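You operate a simulated robot arm through the tools that you are given. There is no shell and no other tool. Be economical: measure what you need, move in short steps, check, and stop when the job is done.

You run a simulated robot arm. Do the job below in one go: nothing can be reset, and whatever is moved stays where it is left.

Task
Make unwind stand one ready for a jumbo change.
Fine: size arm up, purple slider back to 0 mm, brake dial at 0 bar, then the dump valve open; cooling off.

The check looks at the end state, three seconds after you hand in, the way a careful person would. Anything else that was tipped, shoved, dropped, spilled or broken makes it a failure.

Robot
A 6-joint arm with a fingered hand, on a carriage that runs on a rail from [-1.1, -137.6] to [0.6, 76.3] (x, y) and turns from -146 to 186 degrees about z. Base frame: it is fixed where the carriage stands at the start and does not move with it; the origin is on the floor, on the carriage's upright axis, x ahead of it, y to its left, z up. Units: cm, degrees, N and s.
Its first joint turns from -166.0 to 166.0 degrees. Places, roughly: brake dial one [60, -30, 90]; cool switch one [60, -20, 90]; dump valve [60, -20, 70]; purple slider [90, -10, 90]; shift hand wheel [60, 40, 40]; shift lever [70, 50, 60]; size arm [90, 30, 80]. Payload 4 kg.
The tool frame sits at the grasp point between the pads (the TCP): z along the fingers, y along the line on which they close. The tips reach 2.6 cm beyond it. Largest opening 13.2 cm; the body of the gripper starts 7.3 cm behind the TCP. The gripper is a hand of 4 fingers: y runs from the thumb to the fingers, the wrist lies at [0, 0, -23.9] in the tool frame.
Orientation is that of the tool frame in the base frame, as a unit quaternion [x, y, z, w]. With the fingers straight down and closing along the base's y, the tool's x points along the base's -x, its y along +y and its z along -z.

Tools
- The arm moves only by the tool play_rows. Its argument "motion" is one flat list of numbers, 6 for each row, row after row: the shift along the tool's x, y, z in units of 400 mm (1.0 is 400 mm), then the turn, a rotation vector about the tool's x, y, z in units of 120 degrees (1.0 is 120 degrees). In form: [x, y, z, rx, ry, rz, x, y, z, rx, ry, rz, ...]. A call has 1 to 20 rows; each row is the pose to reach, as a shift and turn from the pose commanded when the call began, along the tool's axes at that moment. A call with a number of a shift or a turn outside -1 to 1 is refused whole. Rows are played at 5 a second. More than 5 cm and 8.6 degrees between two rows, and nothing of the call is played. Where a pose cannot be reached the arm comes as near as it can. A force on the tool above 90 N (or 10 N above the force at the start of the call, whichever is more), or a blocked arm, ends the call early, and 0.2 s more pass. In this call time passes only in rows, and 0.2 s behind the last. The reply holds the time, the measured pose of the TCP, the force on the tool along the base axes, the opening and the grip force, in the units named above and with some noise, with the torque about the TCP (base axes, N m) and any sound that the robot's microphone picked up.
- Cameras (640 x 400 px; columns grow to the right, rows downward): "scene" is now at [28.01, 16.42, 140.6]; the picture's right is [-0.32, -0.95, 0.00], its down [-0.64, 0.22, -0.74] and it looks along [0.70, -0.23, -0.68] (base axes); focal length 237 px, centre (320, 200). "wrist" rides on the gripper at [6.8, 0.2, -9.7] in the tool frame; the picture's right is [-0.03, 1.00, 0.00], its down [-0.82, -0.02, -0.58] and it looks along [-0.58, -0.01, 0.82] (tool axes); focal length 270 px, centre (320, 200). There is no depth. A picture from a camera that has moved, and an enlarged one, comes with that camera's place and axes in the base frame and with its lens.
- snapshot(camera): a new picture of that camera. No time passes.
- move_column(by): slides the trunk up (or, below 0, down) by that many cm; the arm and the scene camera ride with it, the base frame stays. It gives what a move gives, with no picture.
- drive_base(legs): drives the robot by 1 to 6 legs, each [ahead, left, turn to the left] in cm, cm and degrees, along the robot's own axes; the way and the turn of a leg run together, so that a leg with both is an arc; at most 150 cm and 180 degrees a leg. The arm and the cameras ride along, it lands a little off, and it stops where it bumps. It keeps to its track: a leg is cut to what the track allows. It gives what a move gives.
- finger_targets(finger1, finger2, finger3, thumb_bend): sets how far each is bent, from 0 (flat) to 100 (curled in); at 30 the hand is open as for a grip, at 70 the pads meet at the TCP. One left out holds its place. A second passes; each finger stops where it meets its share of the squeeze, and holds until it gets a number again. It is the only way to open and close the hand. It gives what a move gives, with no picture; readings hold the bend of each and the force on the fingers (four entries, about 0 where the hand has none), thumb and palm.
- aim_head(pan, tilt): turns the head with the scene camera to pan (to the left, within 143 degrees either way) and tilt (down, from -29 to 69), counted from straight ahead of the robot. It gives what a move gives.
- zoom(camera, box): a new picture of the part [left, top, right, bottom] of that camera's present view, enlarged. No time passes.
- close_job(): hands the job in; it is judged then, once.

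Work in short steps. Places have to be worked out from the pictures, the camera data and where the tool is seen: move nearer, look again, correct. Check each grasp and each placing, and mend what went wrong. You have 120 turns and 78 pictures in all, those below and enlarged ones among them. Open the gripper and draw the arm clear of the work before you hand the job in, unless the task says otherwise; then end with one line.

The tools are called as a command line: name --argument value ..., lists and objects as JSON in quotes. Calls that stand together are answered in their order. play_rows: Moves the arm, as the interface text tells. Its arguments: {"type":"object","properties":{"motion":{"type":"array","items":{"type":"number"}}},"required":["motion"]} The other tools are called the same way: move_column (by) slides the trunk up or down; finger_targets (finger1, finger2, finger3, thumb_bend) moves the fingers one by one; drive_base (legs) drives the base; aim_head (pan, tilt) turns the head that bears the scene camera; snapshot (camera) takes a picture; zoom (camera, box) takes an enlarged picture of a part of a camera's view; close_job () hands the job in.

At the start:

```text
time: 0.0
tool_pos: [67.02, -33.47, 117.78]
orientation: [0.0, 1.0, 0.001, -0.001]
wrist_force: [-0.3, 0.6, 0.7]
ft_torque: [-0.02, -0.02, -0.03]
width: 13.19
grip_force: 0.1
shape: jaw
bend: [30.0, 30.0, 30.0, 30.0]
finger forces: [0.0, 0.1, 0.0, 0.0, 0.0, 0.1]
trunk travel left (down, up): [-42.5, 20.3]
robot x, y, heading: [0.03, 0.25, -0.0]
head pan, tilt: [-18.6, 42.7]
```

scene: 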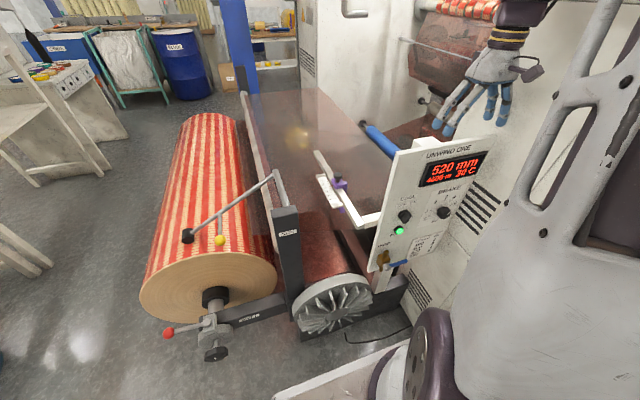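
wrist: 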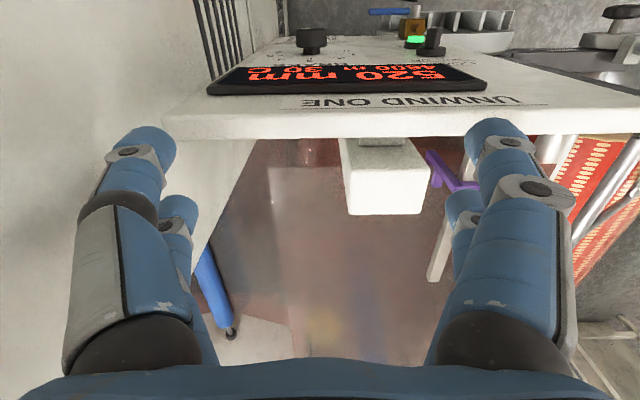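

I'll look closely at the panel, the slider and the size arm first.

zoom --camera "scene" --box '[360, 130, 500, 280]'

zoom --camera "scene" --box '[290, 130, 400, 240]'

zoom --camera "scene" --box '[130, 150, 330, 370]'

```text
2.67 times, centred on (430, 205) of scene
camera zoom: at [28.01, 16.42, 140.6], right [-0.32, -0.95, 0.0], down [-0.64, 0.22, -0.74], along [0.7, -0.23, -0.68], focal length 632 px, centre (27, 187)
```

zoom: 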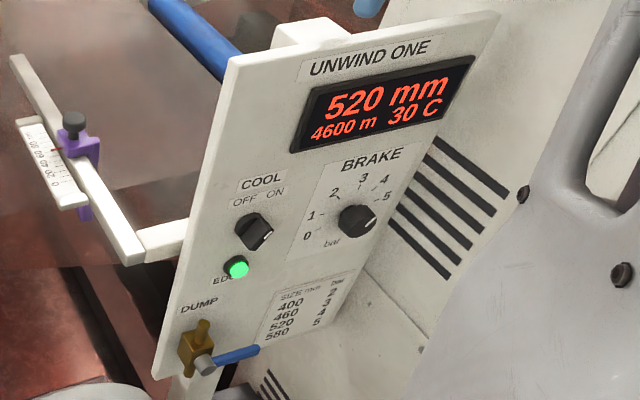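

```text
3.64 times, centred on (345, 185) of scene
camera zoom: at [28.01, 16.42, 140.6], right [-0.32, -0.95, 0.0], down [-0.64, 0.22, -0.74], along [0.7, -0.23, -0.68], focal length 862 px, centre (229, 254)
```

zoom: 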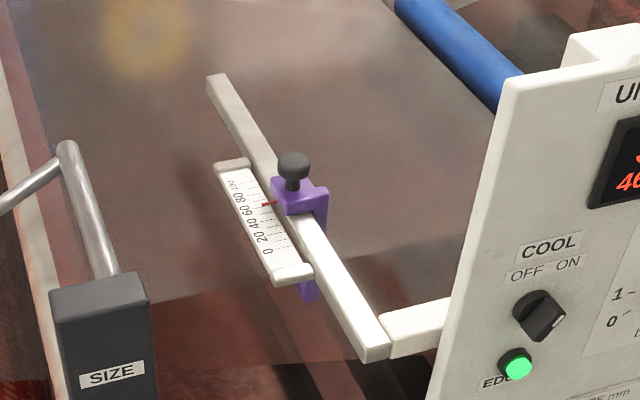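

```text
1.82 times, centred on (230, 260) of scene
camera zoom: at [28.01, 16.42, 140.6], right [-0.32, -0.95, 0.0], down [-0.64, 0.22, -0.74], along [0.7, -0.23, -0.68], focal length 431 px, centre (484, 91)
```

zoom: 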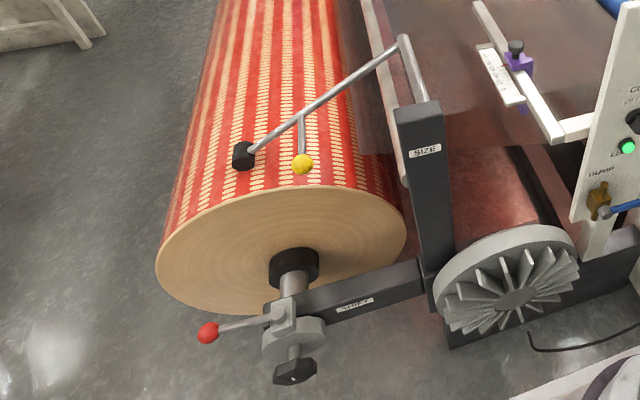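

Triangulating both views puts the panel face near x≈65, brake knob ≈(63,-34,89) and cool knob ≈(63,-20,92). I'll zoom in on both knobs and the dump valve to read their pointers.

zoom --camera "scene" --box '[395, 185, 465, 230]'

zoom --camera "scene" --box '[365, 220, 435, 280]'

```text
8.89 times, centred on (430, 208) of scene
camera zoom: at [28.01, 16.42, 140.6], right [-0.32, -0.95, 0.0], down [-0.64, 0.22, -0.74], along [0.7, -0.23, -0.68], focal length 2108 px, centre (-658, 133)
```

zoom: 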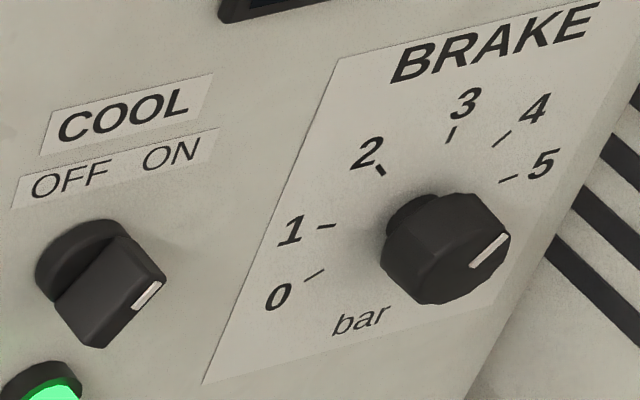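

```text
6.67 times, centred on (400, 250) of scene
camera zoom: at [28.01, 16.42, 140.6], right [-0.32, -0.95, 0.0], down [-0.64, 0.22, -0.74], along [0.7, -0.23, -0.68], focal length 1581 px, centre (-213, -133)
```

zoom: 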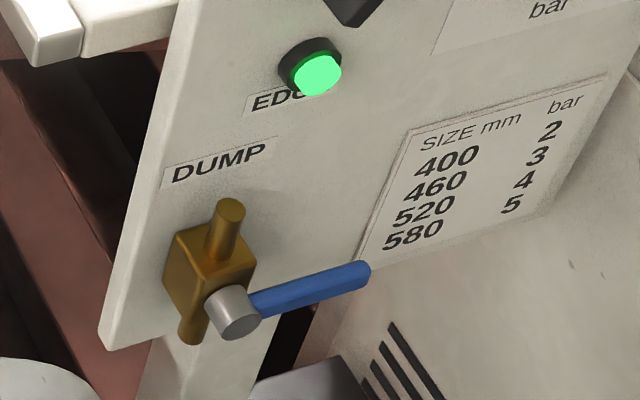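

Brake points at about 4, cool is ON and the dump handle is crosswise, so closed. I'll raise the trunk and drive left to work on the size arm first.

move_column --by 8

drive_base --legs '[[0, 35, 0]]'

aim_head --pan -5 --tilt 45

snapshot --camera "scene"

snapshot --camera "wrist"

```text
time: 1.2
tool_pos: [67.01, -33.38, 125.82]
orientation: [-0.001, 1.0, 0.0, 0.0]
wrist_force: [-1.0, 0.1, -0.4]
ft_torque: [-0.02, -0.02, -0.02]
width: 13.18
grip_force: 0.2
shape: jaw
bend: [30.0, 30.0, 30.0, 30.0]
finger forces: [0.1, 0.0, 0.1, 0.0, 0.1, 0.1]
trunk travel left (down, up): [-50.5, 12.3]
robot x, y, heading: [0.04, -0.24, -0.1]
head pan, tilt: [-18.6, 42.7]
```

```text
time: 3.5
tool_pos: [67.5, 3.01, 125.91]
orientation: [-0.004, 1.0, 0.0, 0.0]
wrist_force: [-0.5, -0.4, 0.2]
ft_torque: [-0.02, 0.0, -0.02]
width: 13.2
grip_force: 0.0
shape: jaw
bend: [30.0, 30.0, 30.0, 30.0]
finger forces: [0.1, 0.1, 0.1, 0.0, 0.0, 0.0]
trunk travel left (down, up): [-50.5, 12.3]
robot x, y, heading: [0.36, 35.7, 0.3]
head pan, tilt: [-18.6, 42.7]
```

```text
time: 4.2
tool_pos: [67.49, 2.99, 125.83]
orientation: [-0.004, 1.0, 0.0, 0.0]
wrist_force: [0.5, -0.7, -1.1]
ft_torque: [0.04, 0.01, 0.01]
width: 13.18
grip_force: 0.0
shape: jaw
bend: [30.0, 30.0, 30.0, 30.0]
finger forces: [0.0, 0.0, 0.0, 0.0, 0.1, 0.0]
trunk travel left (down, up): [-50.5, 12.3]
robot x, y, heading: [0.25, 35.98, 0.2]
head pan, tilt: [-5.0, 45.0]
```

```text
70 pictures are left
camera scene: at [23.68, 54.48, 148.33], right [-0.08, -1.0, 0.0], down [-0.7, 0.06, -0.71], along [0.7, -0.06, -0.71], focal length 237 px, centre (320, 200)
```

scene: 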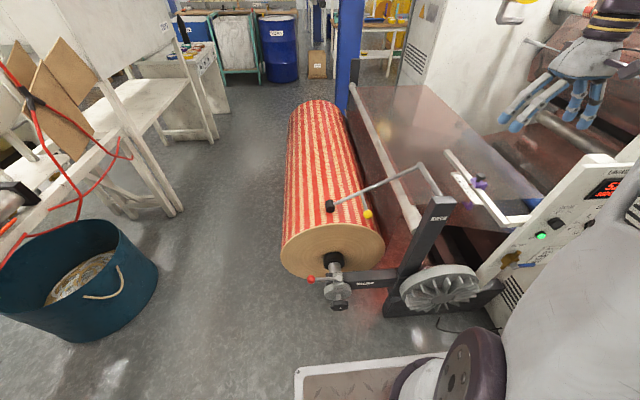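

```text
69 pictures are left
camera wrist: at [60.56, 3.13, 135.56], right [0.02, 1.0, 0.0], down [0.82, -0.02, 0.58], along [0.58, -0.01, -0.82], focal length 270 px, centre (320, 200)
```

wrist: 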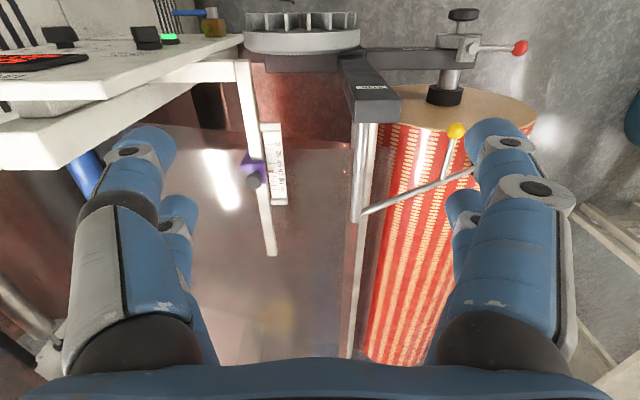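

Triangulated, the yellow ball is at ≈(82,31.4,80.4) and the pivot axis runs along x at y≈10.5, z≈92. I'll move the open hand to above the ball.

play_rows --motion '[-0.036, 0.071, 0.065, 0, 0, 0, -0.072, 0.142, 0.13, 0, 0, 0, -0.108, 0.213, 0.195, 0, 0, 0, -0.145, 0.284, 0.26, 0, 0, 0, -0.181, 0.355, 0.325, 0, 0, 0, -0.217, 0.426, 0.39, 0, 0, 0, -0.253, 0.497, 0.455, 0, 0, 0, -0.29, 0.568, 0.52, 0, 0, 0, -0.326, 0.639, 0.585, 0, 0, 0, -0.3625, 0.71, 0.65, 0, 0, 0]'

snapshot --camera "wrist"

snapshot --camera "scene"

```text
time: 6.5
tool_pos: [81.75, 31.42, 99.78]
orientation: [-0.003, 1.0, 0.001, 0.0]
wrist_force: [0.1, 0.9, -0.3]
ft_torque: [0.01, -0.04, -0.02]
width: 13.2
grip_force: 0.0
shape: jaw
bend: [30.0, 30.0, 30.0, 30.0]
finger forces: [0.0, 0.0, 0.0, 0.0, 0.0, 0.1]
trunk travel left (down, up): [-50.5, 12.3]
robot x, y, heading: [0.25, 36.0, 0.7]
head pan, tilt: [-5.0, 45.0]
```

```text
68 pictures are left
camera wrist: at [74.83, 31.63, 109.5], right [0.02, 1.0, 0.0], down [0.82, -0.02, 0.58], along [0.58, -0.01, -0.82], focal length 270 px, centre (320, 200)
```

wrist: 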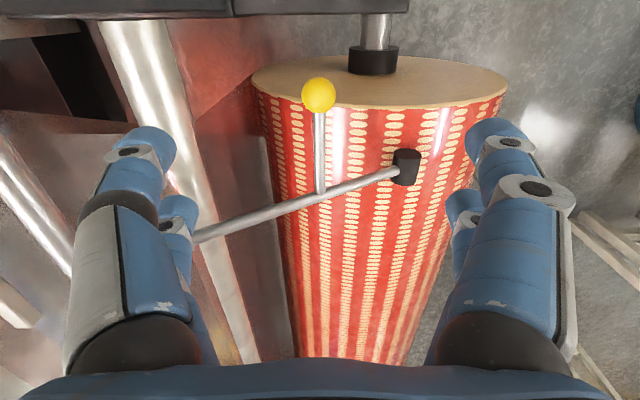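

```text
67 pictures are left
camera scene: at [23.64, 54.46, 148.34], right [-0.08, -1.0, 0.0], down [-0.7, 0.06, -0.71], along [0.7, -0.06, -0.71], focal length 237 px, centre (320, 200)
```

scene: 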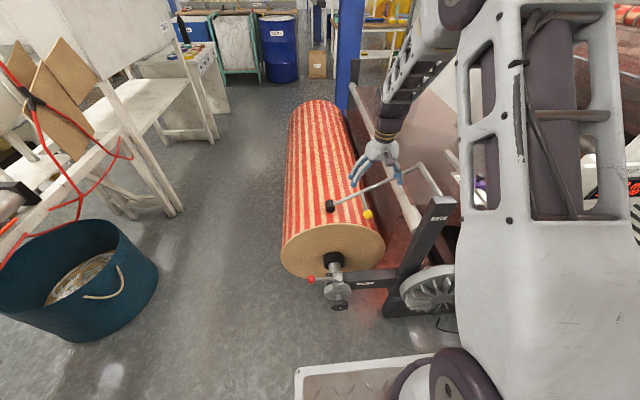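

The ball sits directly under the hand at ≈(82.1,31.35). I'll descend 19.4 cm.

play_rows --motion '[-0.002, 0, 0.1, 0, 0, 0, -0.004, 0, 0.2, 0, 0, 0, -0.006, 0, 0.3, 0, 0, 0, -0.008, 0, 0.4, 0, 0, 0, -0.008, 0, 0.485, 0, 0, 0]'

snapshot --camera "wrist"

```text
time: 7.7
tool_pos: [82.27, 31.56, 80.37]
orientation: [-0.003, 1.0, 0.0, 0.001]
wrist_force: [-0.1, 0.1, 0.0]
ft_torque: [0.0, 0.02, -0.02]
width: 13.18
grip_force: 0.1
shape: jaw
bend: [30.0, 30.0, 30.0, 30.0]
finger forces: [0.0, 0.1, 0.0, 0.0, 0.1, 0.0]
trunk travel left (down, up): [-50.5, 12.3]
robot x, y, heading: [0.38, 36.26, 0.2]
head pan, tilt: [-5.0, 45.0]
```

```text
66 pictures are left
camera wrist: at [75.3, 31.73, 90.11], right [0.02, 1.0, 0.0], down [0.82, -0.02, 0.58], along [0.58, -0.01, -0.82], focal length 270 px, centre (320, 200)
```

wrist: 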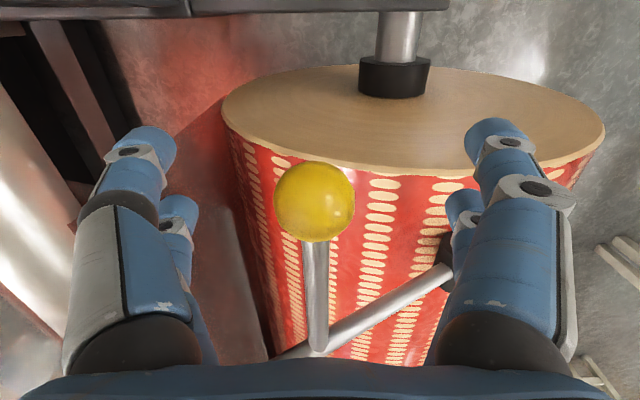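

The ball is centred on the TCP. I'll close the hand on it.

finger_targets --finger1 66 --finger2 66 --finger3 66 --thumb_bend 66

snapshot --camera "wrist"

```text
time: 8.7
tool_pos: [82.18, 31.55, 80.37]
orientation: [-0.003, 1.0, 0.0, 0.0]
wrist_force: [-0.1, -0.1, -0.4]
ft_torque: [0.0, 0.0, -0.02]
width: 1.41
grip_force: 0.1
shape: fingers
bend: [66.0, 66.0, 66.0, 66.0]
finger forces: [0.1, 0.1, 0.0, 0.0, 0.0, 0.0]
trunk travel left (down, up): [-50.5, 12.3]
robot x, y, heading: [0.46, 35.83, 0.6]
head pan, tilt: [-5.0, 45.0]
```

```text
65 pictures are left
camera wrist: at [75.3, 31.73, 90.14], right [0.02, 1.0, 0.0], down [0.82, -0.02, 0.58], along [0.58, -0.01, -0.82], focal length 270 px, centre (320, 200)
```

wrist: 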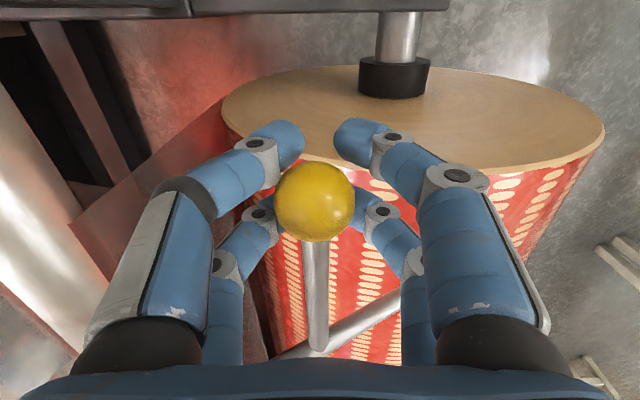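

The fingers passed either side of the ball without gripping it. I'll open a little, drop 2.2 cm and close beneath the ball and stick so the hand cradles it.

finger_targets --finger1 50 --finger2 50 --finger3 50 --thumb_bend 50

play_rows --motion '[0, 0, 0.03, 0, 0, 0, 0, 0, 0.055, 0, 0, 0]'

finger_targets --finger1 72 --finger2 72 --finger3 72 --thumb_bend 72

snapshot --camera "wrist"

```text
time: 9.7
tool_pos: [82.23, 31.48, 80.43]
orientation: [-0.003, 1.0, 0.0, 0.0]
wrist_force: [0.1, -0.2, 0.4]
ft_torque: [0.03, -0.03, 0.03]
width: 6.54
grip_force: 0.1
shape: fingers
bend: [50.0, 50.0, 50.0, 50.0]
finger forces: [0.0, 0.0, 0.1, 0.0, 0.1, 0.0]
trunk travel left (down, up): [-50.5, 12.3]
robot x, y, heading: [0.28, 36.13, 0.4]
head pan, tilt: [-5.0, 45.0]
```

```text
time: 10.2
tool_pos: [82.23, 31.52, 78.3]
orientation: [-0.004, 1.0, -0.001, 0.001]
wrist_force: [0.3, -0.3, 0.3]
ft_torque: [0.01, 0.03, 0.01]
width: 6.52
grip_force: 0.0
shape: fingers
bend: [50.0, 50.0, 50.0, 50.0]
finger forces: [0.1, 0.0, 0.0, 0.0, 0.0, 0.0]
trunk travel left (down, up): [-50.5, 12.3]
robot x, y, heading: [0.64, 35.99, 0.5]
head pan, tilt: [-5.0, 45.0]
```

```text
time: 11.2
tool_pos: [82.29, 31.45, 78.3]
orientation: [-0.003, 1.0, 0.0, 0.0]
wrist_force: [0.2, 0.4, -0.3]
ft_torque: [-0.04, -0.01, 0.04]
width: 0.03
grip_force: 0.0
shape: fingers
bend: [71.0, 71.0, 71.0, 71.0]
finger forces: [0.0, 0.1, 0.0, 0.0, 0.1, 0.1]
trunk travel left (down, up): [-50.5, 12.3]
robot x, y, heading: [0.45, 35.66, 0.3]
head pan, tilt: [-5.0, 45.0]
```

```text
64 pictures are left
camera wrist: at [75.33, 31.63, 87.95], right [0.02, 1.0, 0.0], down [0.82, -0.02, 0.58], along [0.58, -0.01, -0.82], focal length 270 px, centre (320, 200)
```

wrist: 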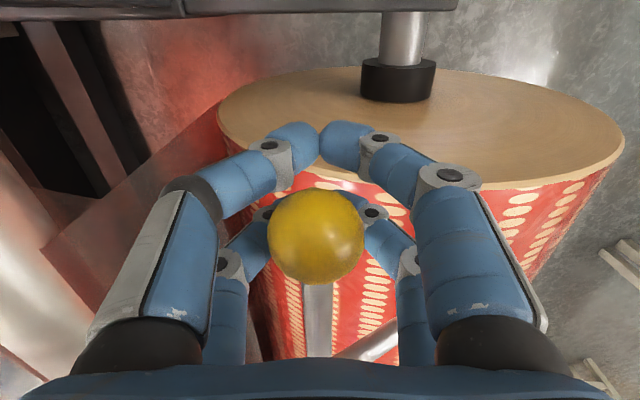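

The fingers now close under the ball. I'll lift along the arc, first about 20°, and check that the arm follows.

play_rows --motion '[0, 0.022, -0.043, 0, 0, 0, 0, 0.039, -0.085, 0, 0, 0, 0, 0.054, -0.135, 0, 0, 0, 0, 0.065, -0.185, 0, 0, 0]'

snapshot --camera "wrist"

```text
time: 12.2
tool_pos: [82.14, 33.88, 85.67]
orientation: [-0.003, 1.0, 0.0, -0.001]
wrist_force: [1.3, 0.3, -3.9]
ft_torque: [0.0, 0.0, 0.02]
width: 0.0
grip_force: 1.8
shape: fingers
bend: [71.0, 71.0, 71.0, 71.0]
finger forces: [0.0, 0.1, 4.2, 0.0, 0.2, 0.0]
trunk travel left (down, up): [-50.5, 12.3]
robot x, y, heading: [0.58, 35.79, 0.4]
head pan, tilt: [-5.0, 45.0]
```

```text
63 pictures are left
camera wrist: at [75.14, 34.01, 95.39], right [0.02, 1.0, 0.0], down [0.82, -0.02, 0.58], along [0.58, -0.01, -0.82], focal length 270 px, centre (320, 200)
```

wrist: 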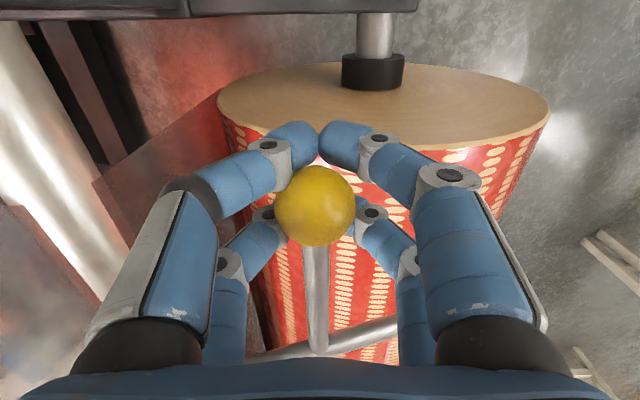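

The arm follows with about 4 N. I'll continue along the arc to about +40°.

play_rows --motion '[0, 0.006, -0.073, 0, 0, 0, 0, 0.01, -0.145, 0, 0, 0, 0, 0.006, -0.198, 0, 0, 0, 0, 0.0, -0.248, 0, 0, 0, 0, -0.025, -0.348, 0, 0, 0, 0, -0.07, -0.443, 0, 0, 0, 0, -0.13, -0.528, 0, 0, 0]'

snapshot --camera "wrist"

snapshot --camera "scene"

```text
time: 13.8
tool_pos: [81.87, 28.41, 106.85]
orientation: [-0.003, 1.0, 0.0, -0.001]
wrist_force: [0.6, 0.4, -0.6]
ft_torque: [-0.01, 0.03, 0.0]
width: 0.01
grip_force: 0.0
shape: fingers
bend: [71.0, 61.0, 72.0, 72.0]
finger forces: [0.1, 0.0, 0.1, 0.1, 0.0, 0.1]
trunk travel left (down, up): [-50.5, 12.3]
robot x, y, heading: [0.22, 36.1, 0.5]
head pan, tilt: [-5.0, 45.0]
```

```text
62 pictures are left
camera wrist: at [75.03, 28.63, 116.48], right [0.02, 1.0, 0.0], down [0.82, -0.02, 0.58], along [0.58, -0.01, -0.82], focal length 270 px, centre (320, 200)
```

wrist: 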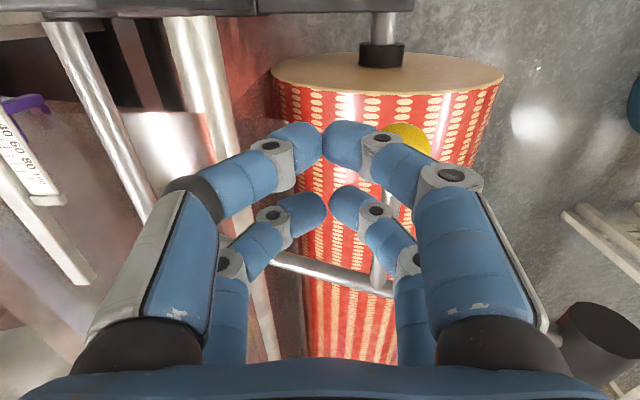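

```text
61 pictures are left
camera scene: at [23.72, 54.47, 148.33], right [-0.08, -1.0, 0.0], down [-0.7, 0.06, -0.71], along [0.7, -0.06, -0.71], focal length 237 px, centre (320, 200)
```

scene: 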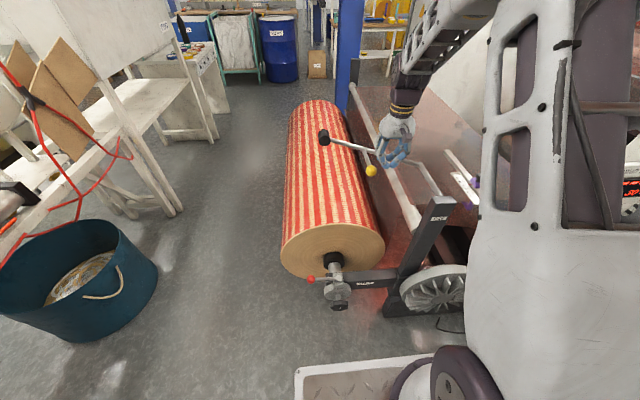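

The ball slipped off because my arc was too tight, and the arm is resting at ≈20° (ball ≈(81.4,33.6,101.6)). From both ball positions the axis fits ≈(y 10.4, z 93.3), r≈24.7. I'll rise, shift above the ball and open.

play_rows --motion '[0, 0, -0.1, 0, 0, 0, 0, 0, -0.2, 0, 0, 0, 0, 0.065, -0.24, 0, 0, 0, 0.005, 0.13, -0.24, 0, 0, 0]'

finger_targets --finger1 42 --finger2 42 --finger3 42 --thumb_bend 42

snapshot --camera "wrist"

```text
time: 14.8
tool_pos: [81.82, 33.81, 116.42]
orientation: [-0.003, 1.0, 0.001, 0.0]
wrist_force: [-0.4, 0.4, 0.6]
ft_torque: [0.06, -0.04, -0.02]
width: 0.0
grip_force: 0.1
shape: fingers
bend: [71.0, 61.0, 72.0, 72.0]
finger forces: [0.0, 0.1, 0.0, 0.0, 0.0, 0.0]
trunk travel left (down, up): [-50.5, 12.3]
robot x, y, heading: [0.24, 36.3, 0.4]
head pan, tilt: [-5.0, 45.0]
```

```text
time: 15.8
tool_pos: [81.87, 33.95, 116.45]
orientation: [-0.003, 1.0, 0.0, 0.0]
wrist_force: [-1.0, -1.0, -0.5]
ft_torque: [0.0, 0.02, 0.03]
width: 9.24
grip_force: 0.1
shape: fingers
bend: [42.0, 42.0, 42.0, 42.0]
finger forces: [0.0, 0.0, 0.0, 0.0, 0.0, 0.0]
trunk travel left (down, up): [-50.5, 12.3]
robot x, y, heading: [0.32, 35.53, 0.6]
head pan, tilt: [-5.0, 45.0]
```

```text
60 pictures are left
camera wrist: at [74.84, 34.02, 126.15], right [0.02, 1.0, 0.0], down [0.82, -0.02, 0.58], along [0.58, -0.01, -0.82], focal length 270 px, centre (320, 200)
```

wrist: 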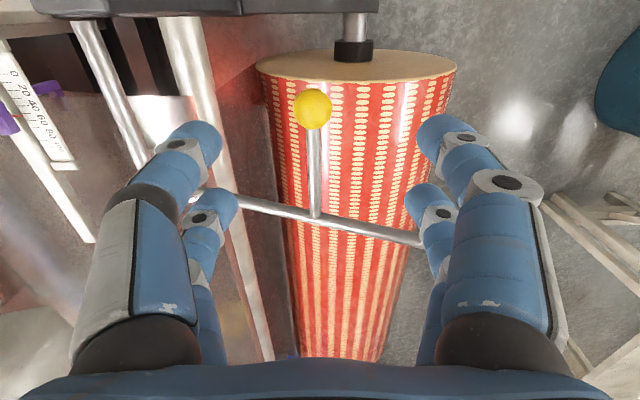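

The ball is at ≈(82,33.3,101.8). I'll descend so the TCP is about 3 cm below it, then close.

play_rows --motion '[0, -0.01, 0.1, 0, 0, 0, 0, -0.012, 0.2, 0, 0, 0, 0, -0.012, 0.3, 0, 0, 0, 0, -0.012, 0.4, 0, 0, 0, 0, -0.012, 0.44, 0, 0, 0]'

finger_targets --finger1 74 --finger2 74 --finger3 74 --thumb_bend 74

snapshot --camera "wrist"

```text
time: 17.1
tool_pos: [81.82, 33.1, 98.76]
orientation: [-0.003, 1.0, 0.001, 0.0]
wrist_force: [0.6, 0.1, 0.7]
ft_torque: [0.0, -0.04, -0.01]
width: 9.28
grip_force: 0.0
shape: fingers
bend: [42.0, 42.0, 42.0, 42.0]
finger forces: [0.0, 0.0, 0.0, 0.0, 0.1, 0.1]
trunk travel left (down, up): [-50.5, 12.3]
robot x, y, heading: [0.4, 35.85, 0.4]
head pan, tilt: [-5.0, 45.0]
```

```text
time: 18.1
tool_pos: [81.76, 33.11, 98.82]
orientation: [-0.003, 1.0, 0.0, 0.0]
wrist_force: [-0.1, 0.1, -0.4]
ft_torque: [-0.02, 0.02, -0.01]
width: 0.02
grip_force: 0.2
shape: fingers
bend: [72.0, 73.0, 73.0, 72.0]
finger forces: [0.1, 0.0, 0.0, 0.1, 0.0, 0.0]
trunk travel left (down, up): [-50.5, 12.3]
robot x, y, heading: [0.41, 35.93, 0.6]
head pan, tilt: [-5.0, 45.0]
```

```text
59 pictures are left
camera wrist: at [74.87, 33.26, 108.55], right [0.02, 1.0, 0.0], down [0.82, -0.02, 0.58], along [0.58, -0.01, -0.82], focal length 270 px, centre (320, 200)
```

wrist: 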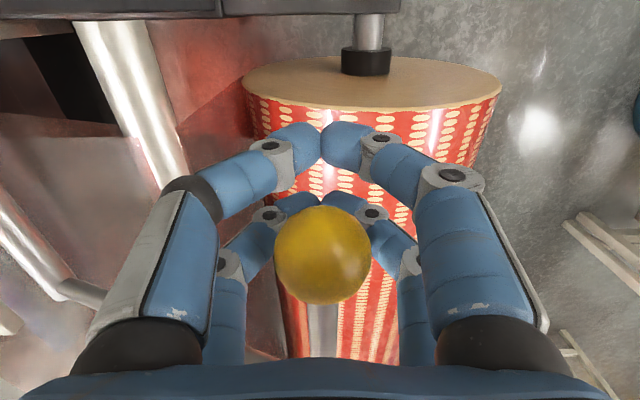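

The ball is caged above the closed fingers. I'll lift on the corrected arc to about 55°.

play_rows --motion '[0, 0, -0.055, 0, 0, 0, 0, -0.005, -0.11, 0, 0, 0, 0, -0.028, -0.16, 0, 0, 0, 0, -0.057, -0.205, 0, 0, 0, 0, -0.09, -0.248, 0, 0, 0, 0, -0.125, -0.288, 0, 0, 0, 0, -0.165, -0.322, 0, 0, 0, 0, -0.207, -0.355, 0, 0, 0]'

snapshot --camera "wrist"

```text
time: 19.9
tool_pos: [82.03, 25.18, 112.77]
orientation: [-0.002, 1.0, 0.001, 0.001]
wrist_force: [0.1, -0.3, -0.8]
ft_torque: [-0.01, 0.01, -0.01]
width: 0.03
grip_force: 0.1
shape: fingers
bend: [72.0, 70.0, 71.0, 73.0]
finger forces: [0.0, 0.1, 0.0, 0.0, 0.1, 0.0]
trunk travel left (down, up): [-50.5, 12.3]
robot x, y, heading: [0.35, 35.98, 0.8]
head pan, tilt: [-5.0, 45.0]
```

```text
58 pictures are left
camera wrist: at [75.12, 25.31, 122.62], right [0.02, 1.0, 0.0], down [0.82, -0.02, 0.58], along [0.58, -0.01, -0.82], focal length 270 px, centre (320, 200)
```

wrist: 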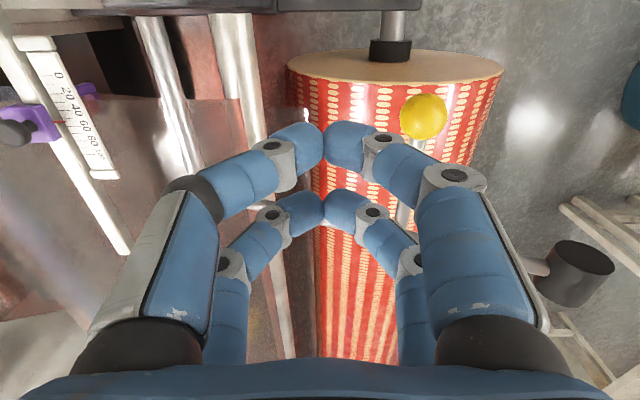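

The ball slipped out again at almost the same angle (≈21°), which may be the arm's upper stop. I'll check the display and the arm from the scene camera.

aim_head --pan -35 --tilt 40

snapshot --camera "scene"

```text
time: 20.8
tool_pos: [82.16, 25.14, 112.88]
orientation: [-0.004, 1.0, 0.0, -0.001]
wrist_force: [-0.1, -0.5, 0.2]
ft_torque: [0.02, 0.03, 0.0]
width: 0.0
grip_force: 0.1
shape: fingers
bend: [72.0, 70.0, 71.0, 73.0]
finger forces: [0.1, 0.0, 0.0, 0.0, 0.0, 0.2]
trunk travel left (down, up): [-50.5, 12.3]
robot x, y, heading: [0.02, 35.86, 0.4]
head pan, tilt: [-35.0, 40.0]
```

```text
57 pictures are left
camera scene: at [22.57, 50.32, 149.05], right [-0.57, -0.82, 0.0], down [-0.53, 0.36, -0.77], along [0.63, -0.43, -0.64], focal length 237 px, centre (320, 200)
```

scene: 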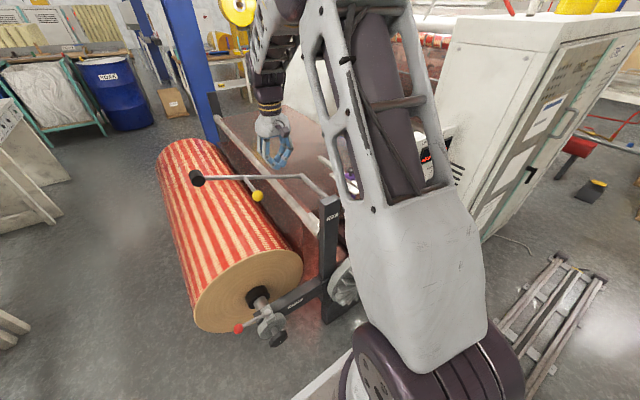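

The arm stays up on its own. To find out whether it's at its stop, I'll cradle it again and lift in tiny steps while watching the force.

play_rows --motion '[0, 0, -0.09, 0, 0, 0, 0, 0.1, -0.09, 0, 0, 0, 0, 0.205, -0.09, 0, 0, 0]'

finger_targets --finger1 42 --finger2 42 --finger3 42 --thumb_bend 42

play_rows --motion '[0, 0, 0.1, 0, 0, 0, 0, 0, 0.2, 0, 0, 0, 0, 0, 0.3, 0, 0, 0, 0, 0, 0.4, 0, 0, 0, 0, 0, 0.44, 0, 0, 0]'

finger_targets --finger1 78 --finger2 78 --finger3 78 --thumb_bend 78

play_rows --motion '[0, 0, -0.03, 0, 0, 0, 0, 0, -0.05, 0, 0, 0]'

snapshot --camera "wrist"

```text
time: 21.6
tool_pos: [81.87, 33.37, 116.23]
orientation: [-0.003, 1.0, 0.0, 0.0]
wrist_force: [0.1, -0.5, -0.2]
ft_torque: [0.02, 0.02, -0.01]
width: 0.02
grip_force: 0.1
shape: fingers
bend: [72.0, 70.0, 71.0, 73.0]
finger forces: [0.1, 0.0, 0.0, 0.1, 0.0, 0.0]
trunk travel left (down, up): [-50.5, 12.3]
robot x, y, heading: [0.5, 36.22, 0.4]
head pan, tilt: [-35.0, 40.0]
```

```text
time: 22.6
tool_pos: [81.78, 33.17, 116.26]
orientation: [-0.003, 1.0, -0.001, 0.0]
wrist_force: [-0.4, -0.1, -0.4]
ft_torque: [0.02, 0.0, 0.0]
width: 9.26
grip_force: 0.0
shape: fingers
bend: [42.0, 42.0, 42.0, 42.0]
finger forces: [0.0, 0.1, 0.0, 0.1, 0.0, 0.0]
trunk travel left (down, up): [-50.5, 12.3]
robot x, y, heading: [0.26, 35.92, 0.5]
head pan, tilt: [-35.0, 40.0]
```

```text
time: 23.8
tool_pos: [81.97, 33.2, 99.01]
orientation: [-0.004, 1.0, 0.001, 0.0]
wrist_force: [-0.2, 0.0, -0.1]
ft_torque: [0.01, -0.01, 0.03]
width: 9.27
grip_force: 0.1
shape: fingers
bend: [42.0, 42.0, 42.0, 42.0]
finger forces: [0.0, 0.1, 0.1, 0.0, 0.0, 0.0]
trunk travel left (down, up): [-50.5, 12.3]
robot x, y, heading: [0.27, 36.05, 0.6]
head pan, tilt: [-35.0, 40.0]
```

```text
time: 24.8
tool_pos: [82.02, 33.15, 99.04]
orientation: [-0.004, 1.0, 0.0, 0.0]
wrist_force: [0.0, -0.1, -0.8]
ft_torque: [-0.02, -0.01, 0.04]
width: 0.03
grip_force: 0.0
shape: fingers
bend: [75.0, 75.0, 75.0, 74.0]
finger forces: [0.0, 0.0, 0.0, 0.0, 0.0, 0.0]
trunk travel left (down, up): [-50.5, 12.3]
robot x, y, heading: [0.23, 35.71, 0.4]
head pan, tilt: [-35.0, 40.0]
```

```text
time: 25.4
tool_pos: [81.95, 33.34, 100.92]
orientation: [-0.003, 1.0, -0.001, 0.0]
wrist_force: [3.3, 0.1, -8.2]
ft_torque: [0.03, 0.1, 0.03]
width: 0.01
grip_force: 6.2
shape: fingers
bend: [75.0, 75.0, 75.0, 74.0]
finger forces: [0.0, 0.0, 11.5, 0.1, 0.0, 0.0]
trunk travel left (down, up): [-50.5, 12.3]
robot x, y, heading: [0.26, 35.98, 0.3]
head pan, tilt: [-35.0, 40.0]
```

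```text
56 pictures are left
camera wrist: at [74.97, 33.56, 110.73], right [0.02, 1.0, 0.0], down [0.82, -0.02, 0.58], along [0.58, -0.01, -0.82], focal length 270 px, centre (320, 200)
```

wrist: 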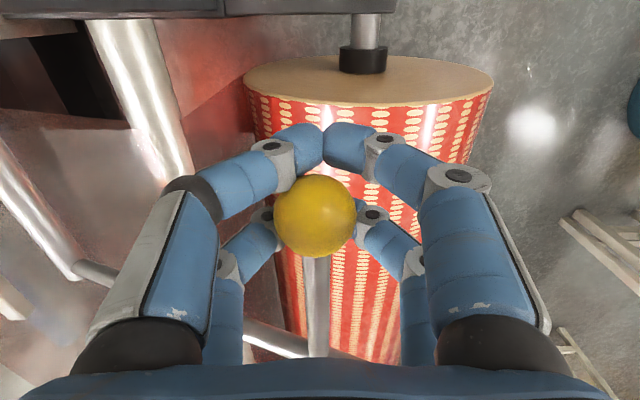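

Force is up to 8 N without clear motion. I'll lift another 0.8 cm in small steps.

play_rows --motion '[0, 0, -0.01, 0, 0, 0, 0, 0, -0.02, 0, 0, 0]'

snapshot --camera "wrist"

```text
time: 26.0
tool_pos: [81.95, 33.45, 101.43]
orientation: [-0.004, 1.0, 0.0, -0.001]
wrist_force: [8.2, -1.1, -34.9]
ft_torque: [0.19, 0.35, 0.1]
width: 0.0
grip_force: 13.4
shape: fingers
bend: [75.0, 73.0, 71.0, 74.0]
finger forces: [0.0, 10.8, 16.8, 0.1, 0.1, 0.0]
trunk travel left (down, up): [-50.5, 12.3]
robot x, y, heading: [0.47, 36.15, 0.4]
head pan, tilt: [-35.0, 40.0]
```

```text
55 pictures are left
camera wrist: at [75.02, 33.63, 111.29], right [0.02, 1.0, 0.0], down [0.82, -0.02, 0.57], along [0.57, -0.01, -0.82], focal length 270 px, centre (320, 200)
```

wrist: 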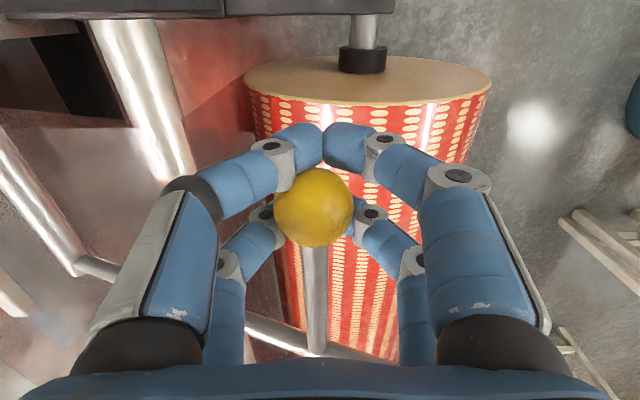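

35 N with no motion means it's the hard upper stop, so the size arm is up and holds itself. I'll unload, open and leave upward.

play_rows --motion '[0, 0, 0.02, 0, 0, 0, 0, 0, 0.05, 0, 0, 0]'

finger_targets --finger1 36 --finger2 36 --finger3 36 --thumb_bend 36

play_rows --motion '[0, 0, -0.1, 0, 0, 0, 0, 0, -0.2, 0, 0, 0, 0, 0, -0.3, 0, 0, 0, 0, 0, -0.4, 0, 0, 0, 0, 0, -0.5, 0, 0, 0]'

snapshot --camera "wrist"

```text
time: 26.6
tool_pos: [81.9, 33.6, 99.89]
orientation: [-0.004, 1.0, 0.0, 0.001]
wrist_force: [0.7, 0.2, 0.0]
ft_torque: [-0.01, 0.0, 0.0]
width: 0.0
grip_force: 0.0
shape: fingers
bend: [75.0, 75.0, 73.0, 74.0]
finger forces: [0.1, 0.1, 0.1, 0.0, 0.0, 0.0]
trunk travel left (down, up): [-50.5, 12.3]
robot x, y, heading: [-0.06, 35.71, 0.4]
head pan, tilt: [-35.0, 40.0]
```

```text
time: 27.6
tool_pos: [81.9, 33.54, 99.72]
orientation: [-0.003, 1.0, 0.0, 0.0]
wrist_force: [0.3, 0.0, 0.3]
ft_torque: [-0.01, -0.04, -0.02]
width: 11.27
grip_force: 0.0
shape: fingers
bend: [36.0, 36.0, 36.0, 36.0]
finger forces: [0.0, 0.0, 0.0, 0.0, 0.0, 0.1]
trunk travel left (down, up): [-50.5, 12.3]
robot x, y, heading: [0.44, 36.25, 0.4]
head pan, tilt: [-35.0, 40.0]
```

```text
time: 28.8
tool_pos: [82.24, 33.32, 119.75]
orientation: [-0.004, 1.0, 0.0, 0.0]
wrist_force: [0.2, 0.0, -0.6]
ft_torque: [0.04, 0.02, 0.01]
width: 11.3
grip_force: 0.1
shape: fingers
bend: [36.0, 36.0, 36.0, 36.0]
finger forces: [0.1, 0.0, 0.0, 0.1, 0.0, 0.0]
trunk travel left (down, up): [-50.5, 12.3]
robot x, y, heading: [0.18, 36.33, 0.4]
head pan, tilt: [-35.0, 40.0]
```

```text
54 pictures are left
camera wrist: at [75.31, 33.41, 129.45], right [0.02, 1.0, 0.0], down [0.82, -0.02, 0.58], along [0.58, -0.01, -0.82], focal length 270 px, centre (320, 200)
```

wrist: 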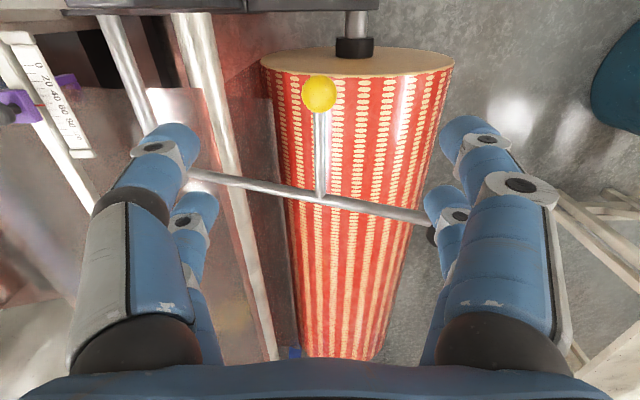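

The size arm stays up. Now the slider at about (83.5,-9,93): I'll drive right 20 cm, then reach over it.

drive_base --legs '[[0, -20, 0]]'

play_rows --motion '[0, -0.11, 0, 0, 0, 0, 0, -0.22, 0, 0, 0, 0, 0, -0.33, 0, 0, 0, 0, 0, -0.44, 0, 0, 0, 0, 0, -0.55, 0, 0, 0, 0]'

aim_head --pan -25 --tilt 45

snapshot --camera "wrist"

snapshot --camera "scene"

```text
time: 30.4
tool_pos: [82.04, 13.47, 119.7]
orientation: [-0.005, 1.0, 0.0, 0.0]
wrist_force: [0.1, -0.6, 0.2]
ft_torque: [-0.02, 0.01, 0.0]
width: 11.28
grip_force: 0.2
shape: fingers
bend: [36.0, 36.0, 36.0, 36.0]
finger forces: [0.1, 0.0, 0.0, 0.1, 0.0, 0.0]
trunk travel left (down, up): [-50.5, 12.3]
robot x, y, heading: [0.14, 16.28, 0.4]
head pan, tilt: [-35.0, 40.0]
```

```text
time: 31.6
tool_pos: [82.37, -8.67, 119.73]
orientation: [-0.005, 1.0, -0.001, 0.001]
wrist_force: [-0.2, -0.2, 0.2]
ft_torque: [-0.07, 0.01, -0.01]
width: 11.28
grip_force: 0.0
shape: fingers
bend: [36.0, 36.0, 36.0, 36.0]
finger forces: [0.0, 0.1, 0.0, 0.0, 0.0, 0.0]
trunk travel left (down, up): [-50.5, 12.3]
robot x, y, heading: [0.11, 15.67, 0.7]
head pan, tilt: [-35.0, 40.0]
```

```text
time: 32.3
tool_pos: [82.39, -8.71, 119.72]
orientation: [-0.006, 1.0, 0.0, -0.001]
wrist_force: [0.8, 0.1, -0.5]
ft_torque: [0.04, 0.01, 0.0]
width: 11.27
grip_force: 0.0
shape: fingers
bend: [36.0, 36.0, 36.0, 36.0]
finger forces: [0.0, 0.0, 0.1, 0.0, 0.0, 0.0]
trunk travel left (down, up): [-50.5, 12.3]
robot x, y, heading: [0.17, 16.24, 0.7]
head pan, tilt: [-25.0, 45.0]
```

```text
53 pictures are left
camera wrist: at [75.42, -8.52, 129.44], right [0.02, 1.0, 0.0], down [0.82, -0.01, 0.58], along [0.58, -0.01, -0.82], focal length 270 px, centre (320, 200)
```

wrist: 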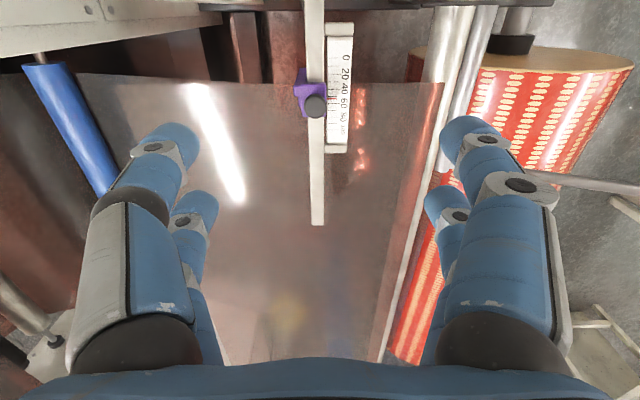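

```text
52 pictures are left
camera scene: at [22.75, 31.8, 148.33], right [-0.41, -0.91, 0.0], down [-0.64, 0.29, -0.71], along [0.64, -0.29, -0.71], focal length 237 px, centre (320, 200)
```

scene: 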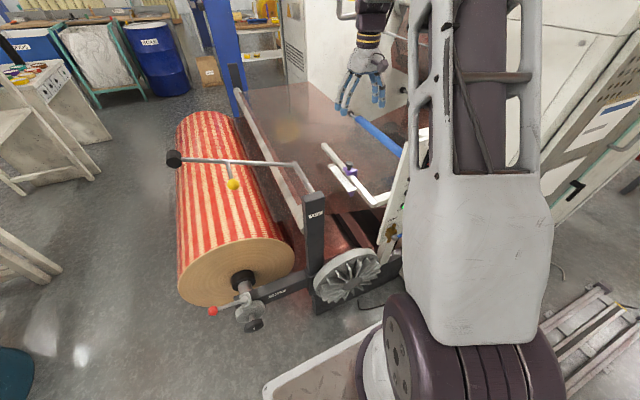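

I'll zoom in on the slider to see its details and reading.

zoom --camera "wrist" --box '[270, 10, 390, 160]'

zoom --camera "scene" --box '[310, 130, 400, 210]'

```text
2.67 times, centred on (330, 85) of wrist
camera zoom: at [75.42, -8.52, 129.44], right [0.02, 1.0, 0.0], down [0.82, -0.01, 0.58], along [0.58, -0.01, -0.82], focal length 721 px, centre (293, 507)
```

zoom: 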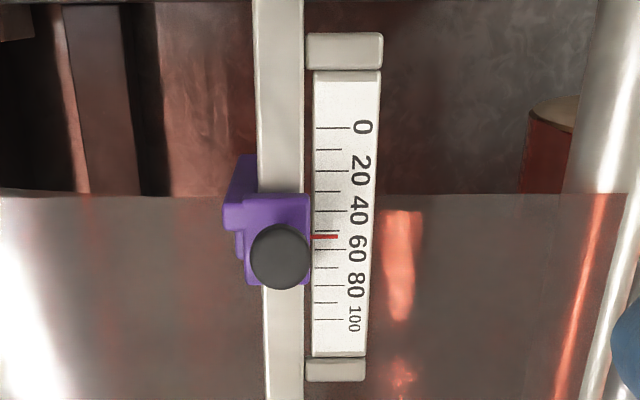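

```text
5.00 times, centred on (355, 170) of scene
camera zoom: at [22.75, 31.8, 148.33], right [-0.41, -0.91, 0.0], down [-0.64, 0.29, -0.71], along [0.64, -0.29, -0.71], focal length 1186 px, centre (145, 350)
```

zoom: 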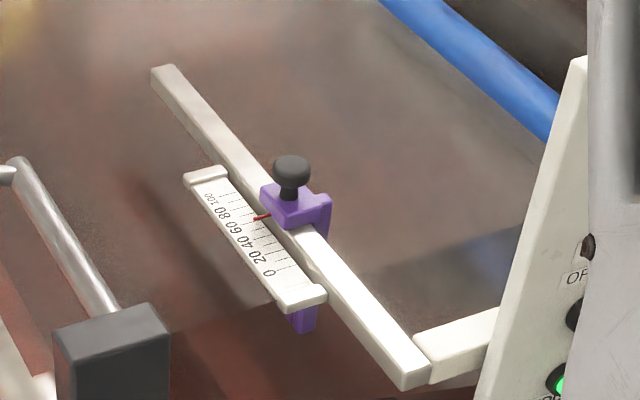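

The slider reads about 53 mm on a true-scale ruler, its knob top is at ≈(85.9,-9.35,93.4) and the 0 mark is at x≈80.7. I'll close the hand and go to the far (+x) side of the knob, then push it toward me.

finger_targets --finger1 70 --finger2 70 --finger3 70 --thumb_bend 70

play_rows --motion '[-0.1, -0.01, 0, 0, 0, 0, -0.2, -0.015, 0, 0, 0, 0, -0.258, -0.015, 0.05, 0, 0, 0, -0.258, -0.015, 0.15, 0, 0, 0, -0.258, -0.015, 0.25, 0, 0, 0, -0.258, -0.015, 0.35, 0, 0, 0, -0.258, -0.015, 0.45, 0, 0, 0, -0.258, -0.015, 0.54, 0, 0, 0]'

snapshot --camera "wrist"

zoom --camera "scene" --box '[310, 130, 400, 210]'

```text
time: 33.3
tool_pos: [82.33, -8.72, 119.63]
orientation: [-0.005, 1.0, 0.0, 0.0]
wrist_force: [0.1, -0.5, -0.2]
ft_torque: [-0.03, -0.02, 0.01]
width: 0.15
grip_force: 0.0
shape: fingers
bend: [70.0, 70.0, 70.0, 70.0]
finger forces: [0.0, 0.0, 0.0, 0.1, 0.2, 0.1]
trunk travel left (down, up): [-50.5, 12.3]
robot x, y, heading: [0.23, 16.04, 0.5]
head pan, tilt: [-25.0, 45.0]
```

```text
time: 35.1
tool_pos: [92.19, -8.53, 98.24]
orientation: [-0.006, 1.0, 0.0, 0.0]
wrist_force: [0.0, 0.0, 0.4]
ft_torque: [-0.02, 0.03, -0.01]
width: 0.14
grip_force: 0.0
shape: fingers
bend: [70.0, 70.0, 70.0, 70.0]
finger forces: [0.0, 0.0, 0.0, 0.1, 0.0, 0.1]
trunk travel left (down, up): [-50.5, 12.3]
robot x, y, heading: [0.33, 15.95, 0.8]
head pan, tilt: [-25.0, 45.0]
```

```text
49 pictures are left
camera wrist: at [85.29, -8.54, 107.97], right [0.02, 1.0, 0.0], down [0.82, -0.01, 0.58], along [0.58, -0.01, -0.82], focal length 270 px, centre (320, 200)
```

wrist: 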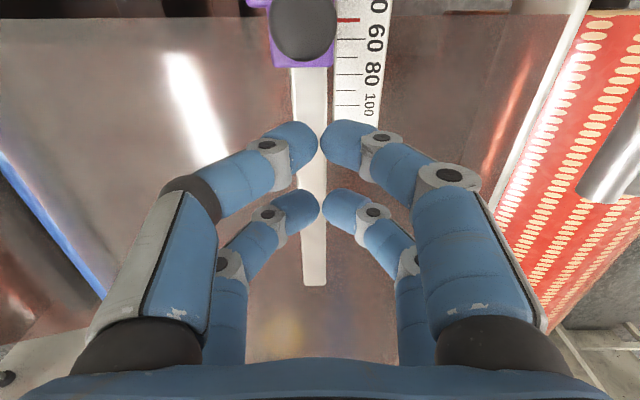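

```text
5.00 times, centred on (355, 170) of scene
camera zoom: at [22.72, 31.81, 148.33], right [-0.41, -0.91, 0.0], down [-0.64, 0.29, -0.71], along [0.64, -0.29, -0.71], focal length 1186 px, centre (145, 350)
```

zoom: 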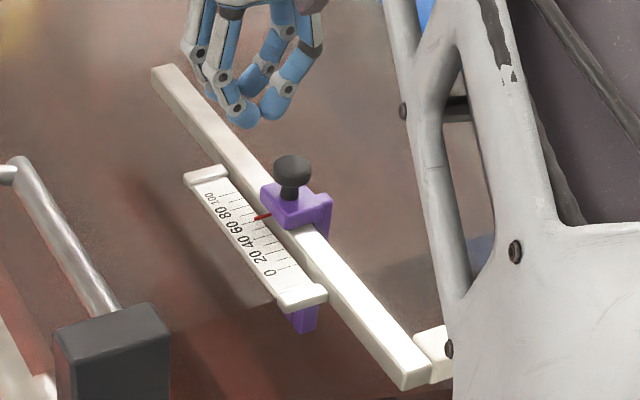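

The knob is confirmed at ≈(86.05,-9.36). I'll lower 3.8 cm with a 0.8 cm shift in y, then take a look.

play_rows --motion '[0, -0.01, 0.05, 0, 0, 0, 0, -0.02, 0.095, 0, 0, 0]'

zoom --camera "scene" --box '[310, 130, 400, 210]'

```text
time: 35.7
tool_pos: [92.48, -9.66, 94.39]
orientation: [-0.005, 1.0, -0.001, 0.0]
wrist_force: [-0.1, 0.5, 0.0]
ft_torque: [-0.01, 0.01, -0.04]
width: 0.15
grip_force: 0.1
shape: fingers
bend: [70.0, 70.0, 70.0, 70.0]
finger forces: [0.1, 0.0, 0.1, 0.0, 0.1, 0.0]
trunk travel left (down, up): [-50.5, 12.3]
robot x, y, heading: [0.14, 16.23, 0.9]
head pan, tilt: [-25.0, 45.0]
```

```text
5.00 times, centred on (355, 170) of scene
camera zoom: at [22.74, 31.81, 148.33], right [-0.41, -0.91, 0.0], down [-0.64, 0.29, -0.71], along [0.64, -0.29, -0.71], focal length 1186 px, centre (145, 350)
```

zoom: 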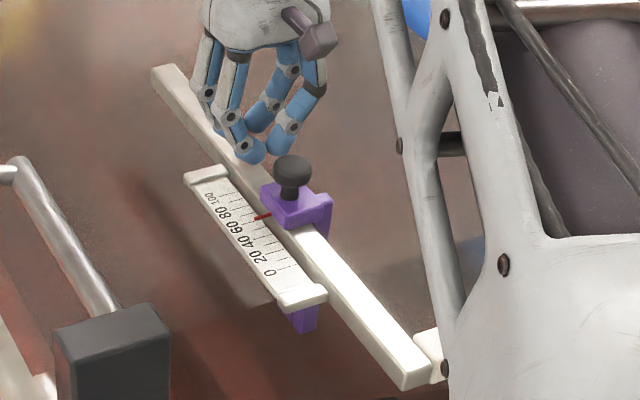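

The fingers are beside and behind the knob. I'll push toward −x by 3 cm and check the response.

play_rows --motion '[0.025, 0, 0, 0, 0, 0, 0.05, 0, 0, 0, 0, 0, 0.075, 0, 0, 0, 0, 0]'

snapshot --camera "wrist"

```text
time: 36.5
tool_pos: [89.64, -9.72, 94.34]
orientation: [-0.005, 1.0, 0.0, 0.0]
wrist_force: [2.3, -0.9, -0.3]
ft_torque: [0.02, 0.0, -0.03]
width: 0.14
grip_force: 1.2
shape: fingers
bend: [70.0, 70.0, 70.0, 70.0]
finger forces: [2.3, 0.0, 0.0, 0.0, 0.0, 0.1]
trunk travel left (down, up): [-50.5, 12.3]
robot x, y, heading: [-0.15, 15.89, 0.4]
head pan, tilt: [-25.0, 45.0]
```

```text
46 pictures are left
camera wrist: at [82.6, -9.6, 104.01], right [0.02, 1.0, 0.0], down [0.82, -0.01, 0.58], along [0.58, -0.01, -0.82], focal length 270 px, centre (320, 200)
```

wrist: 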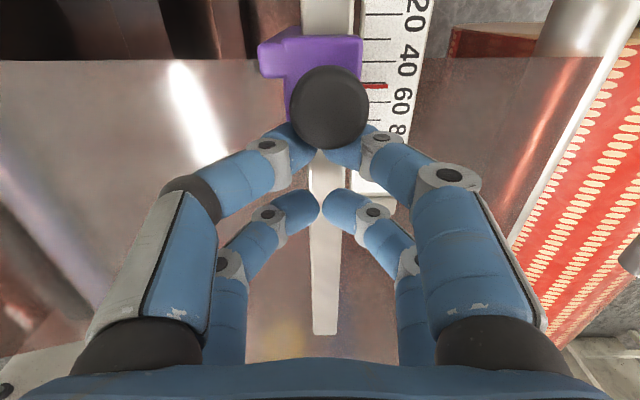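

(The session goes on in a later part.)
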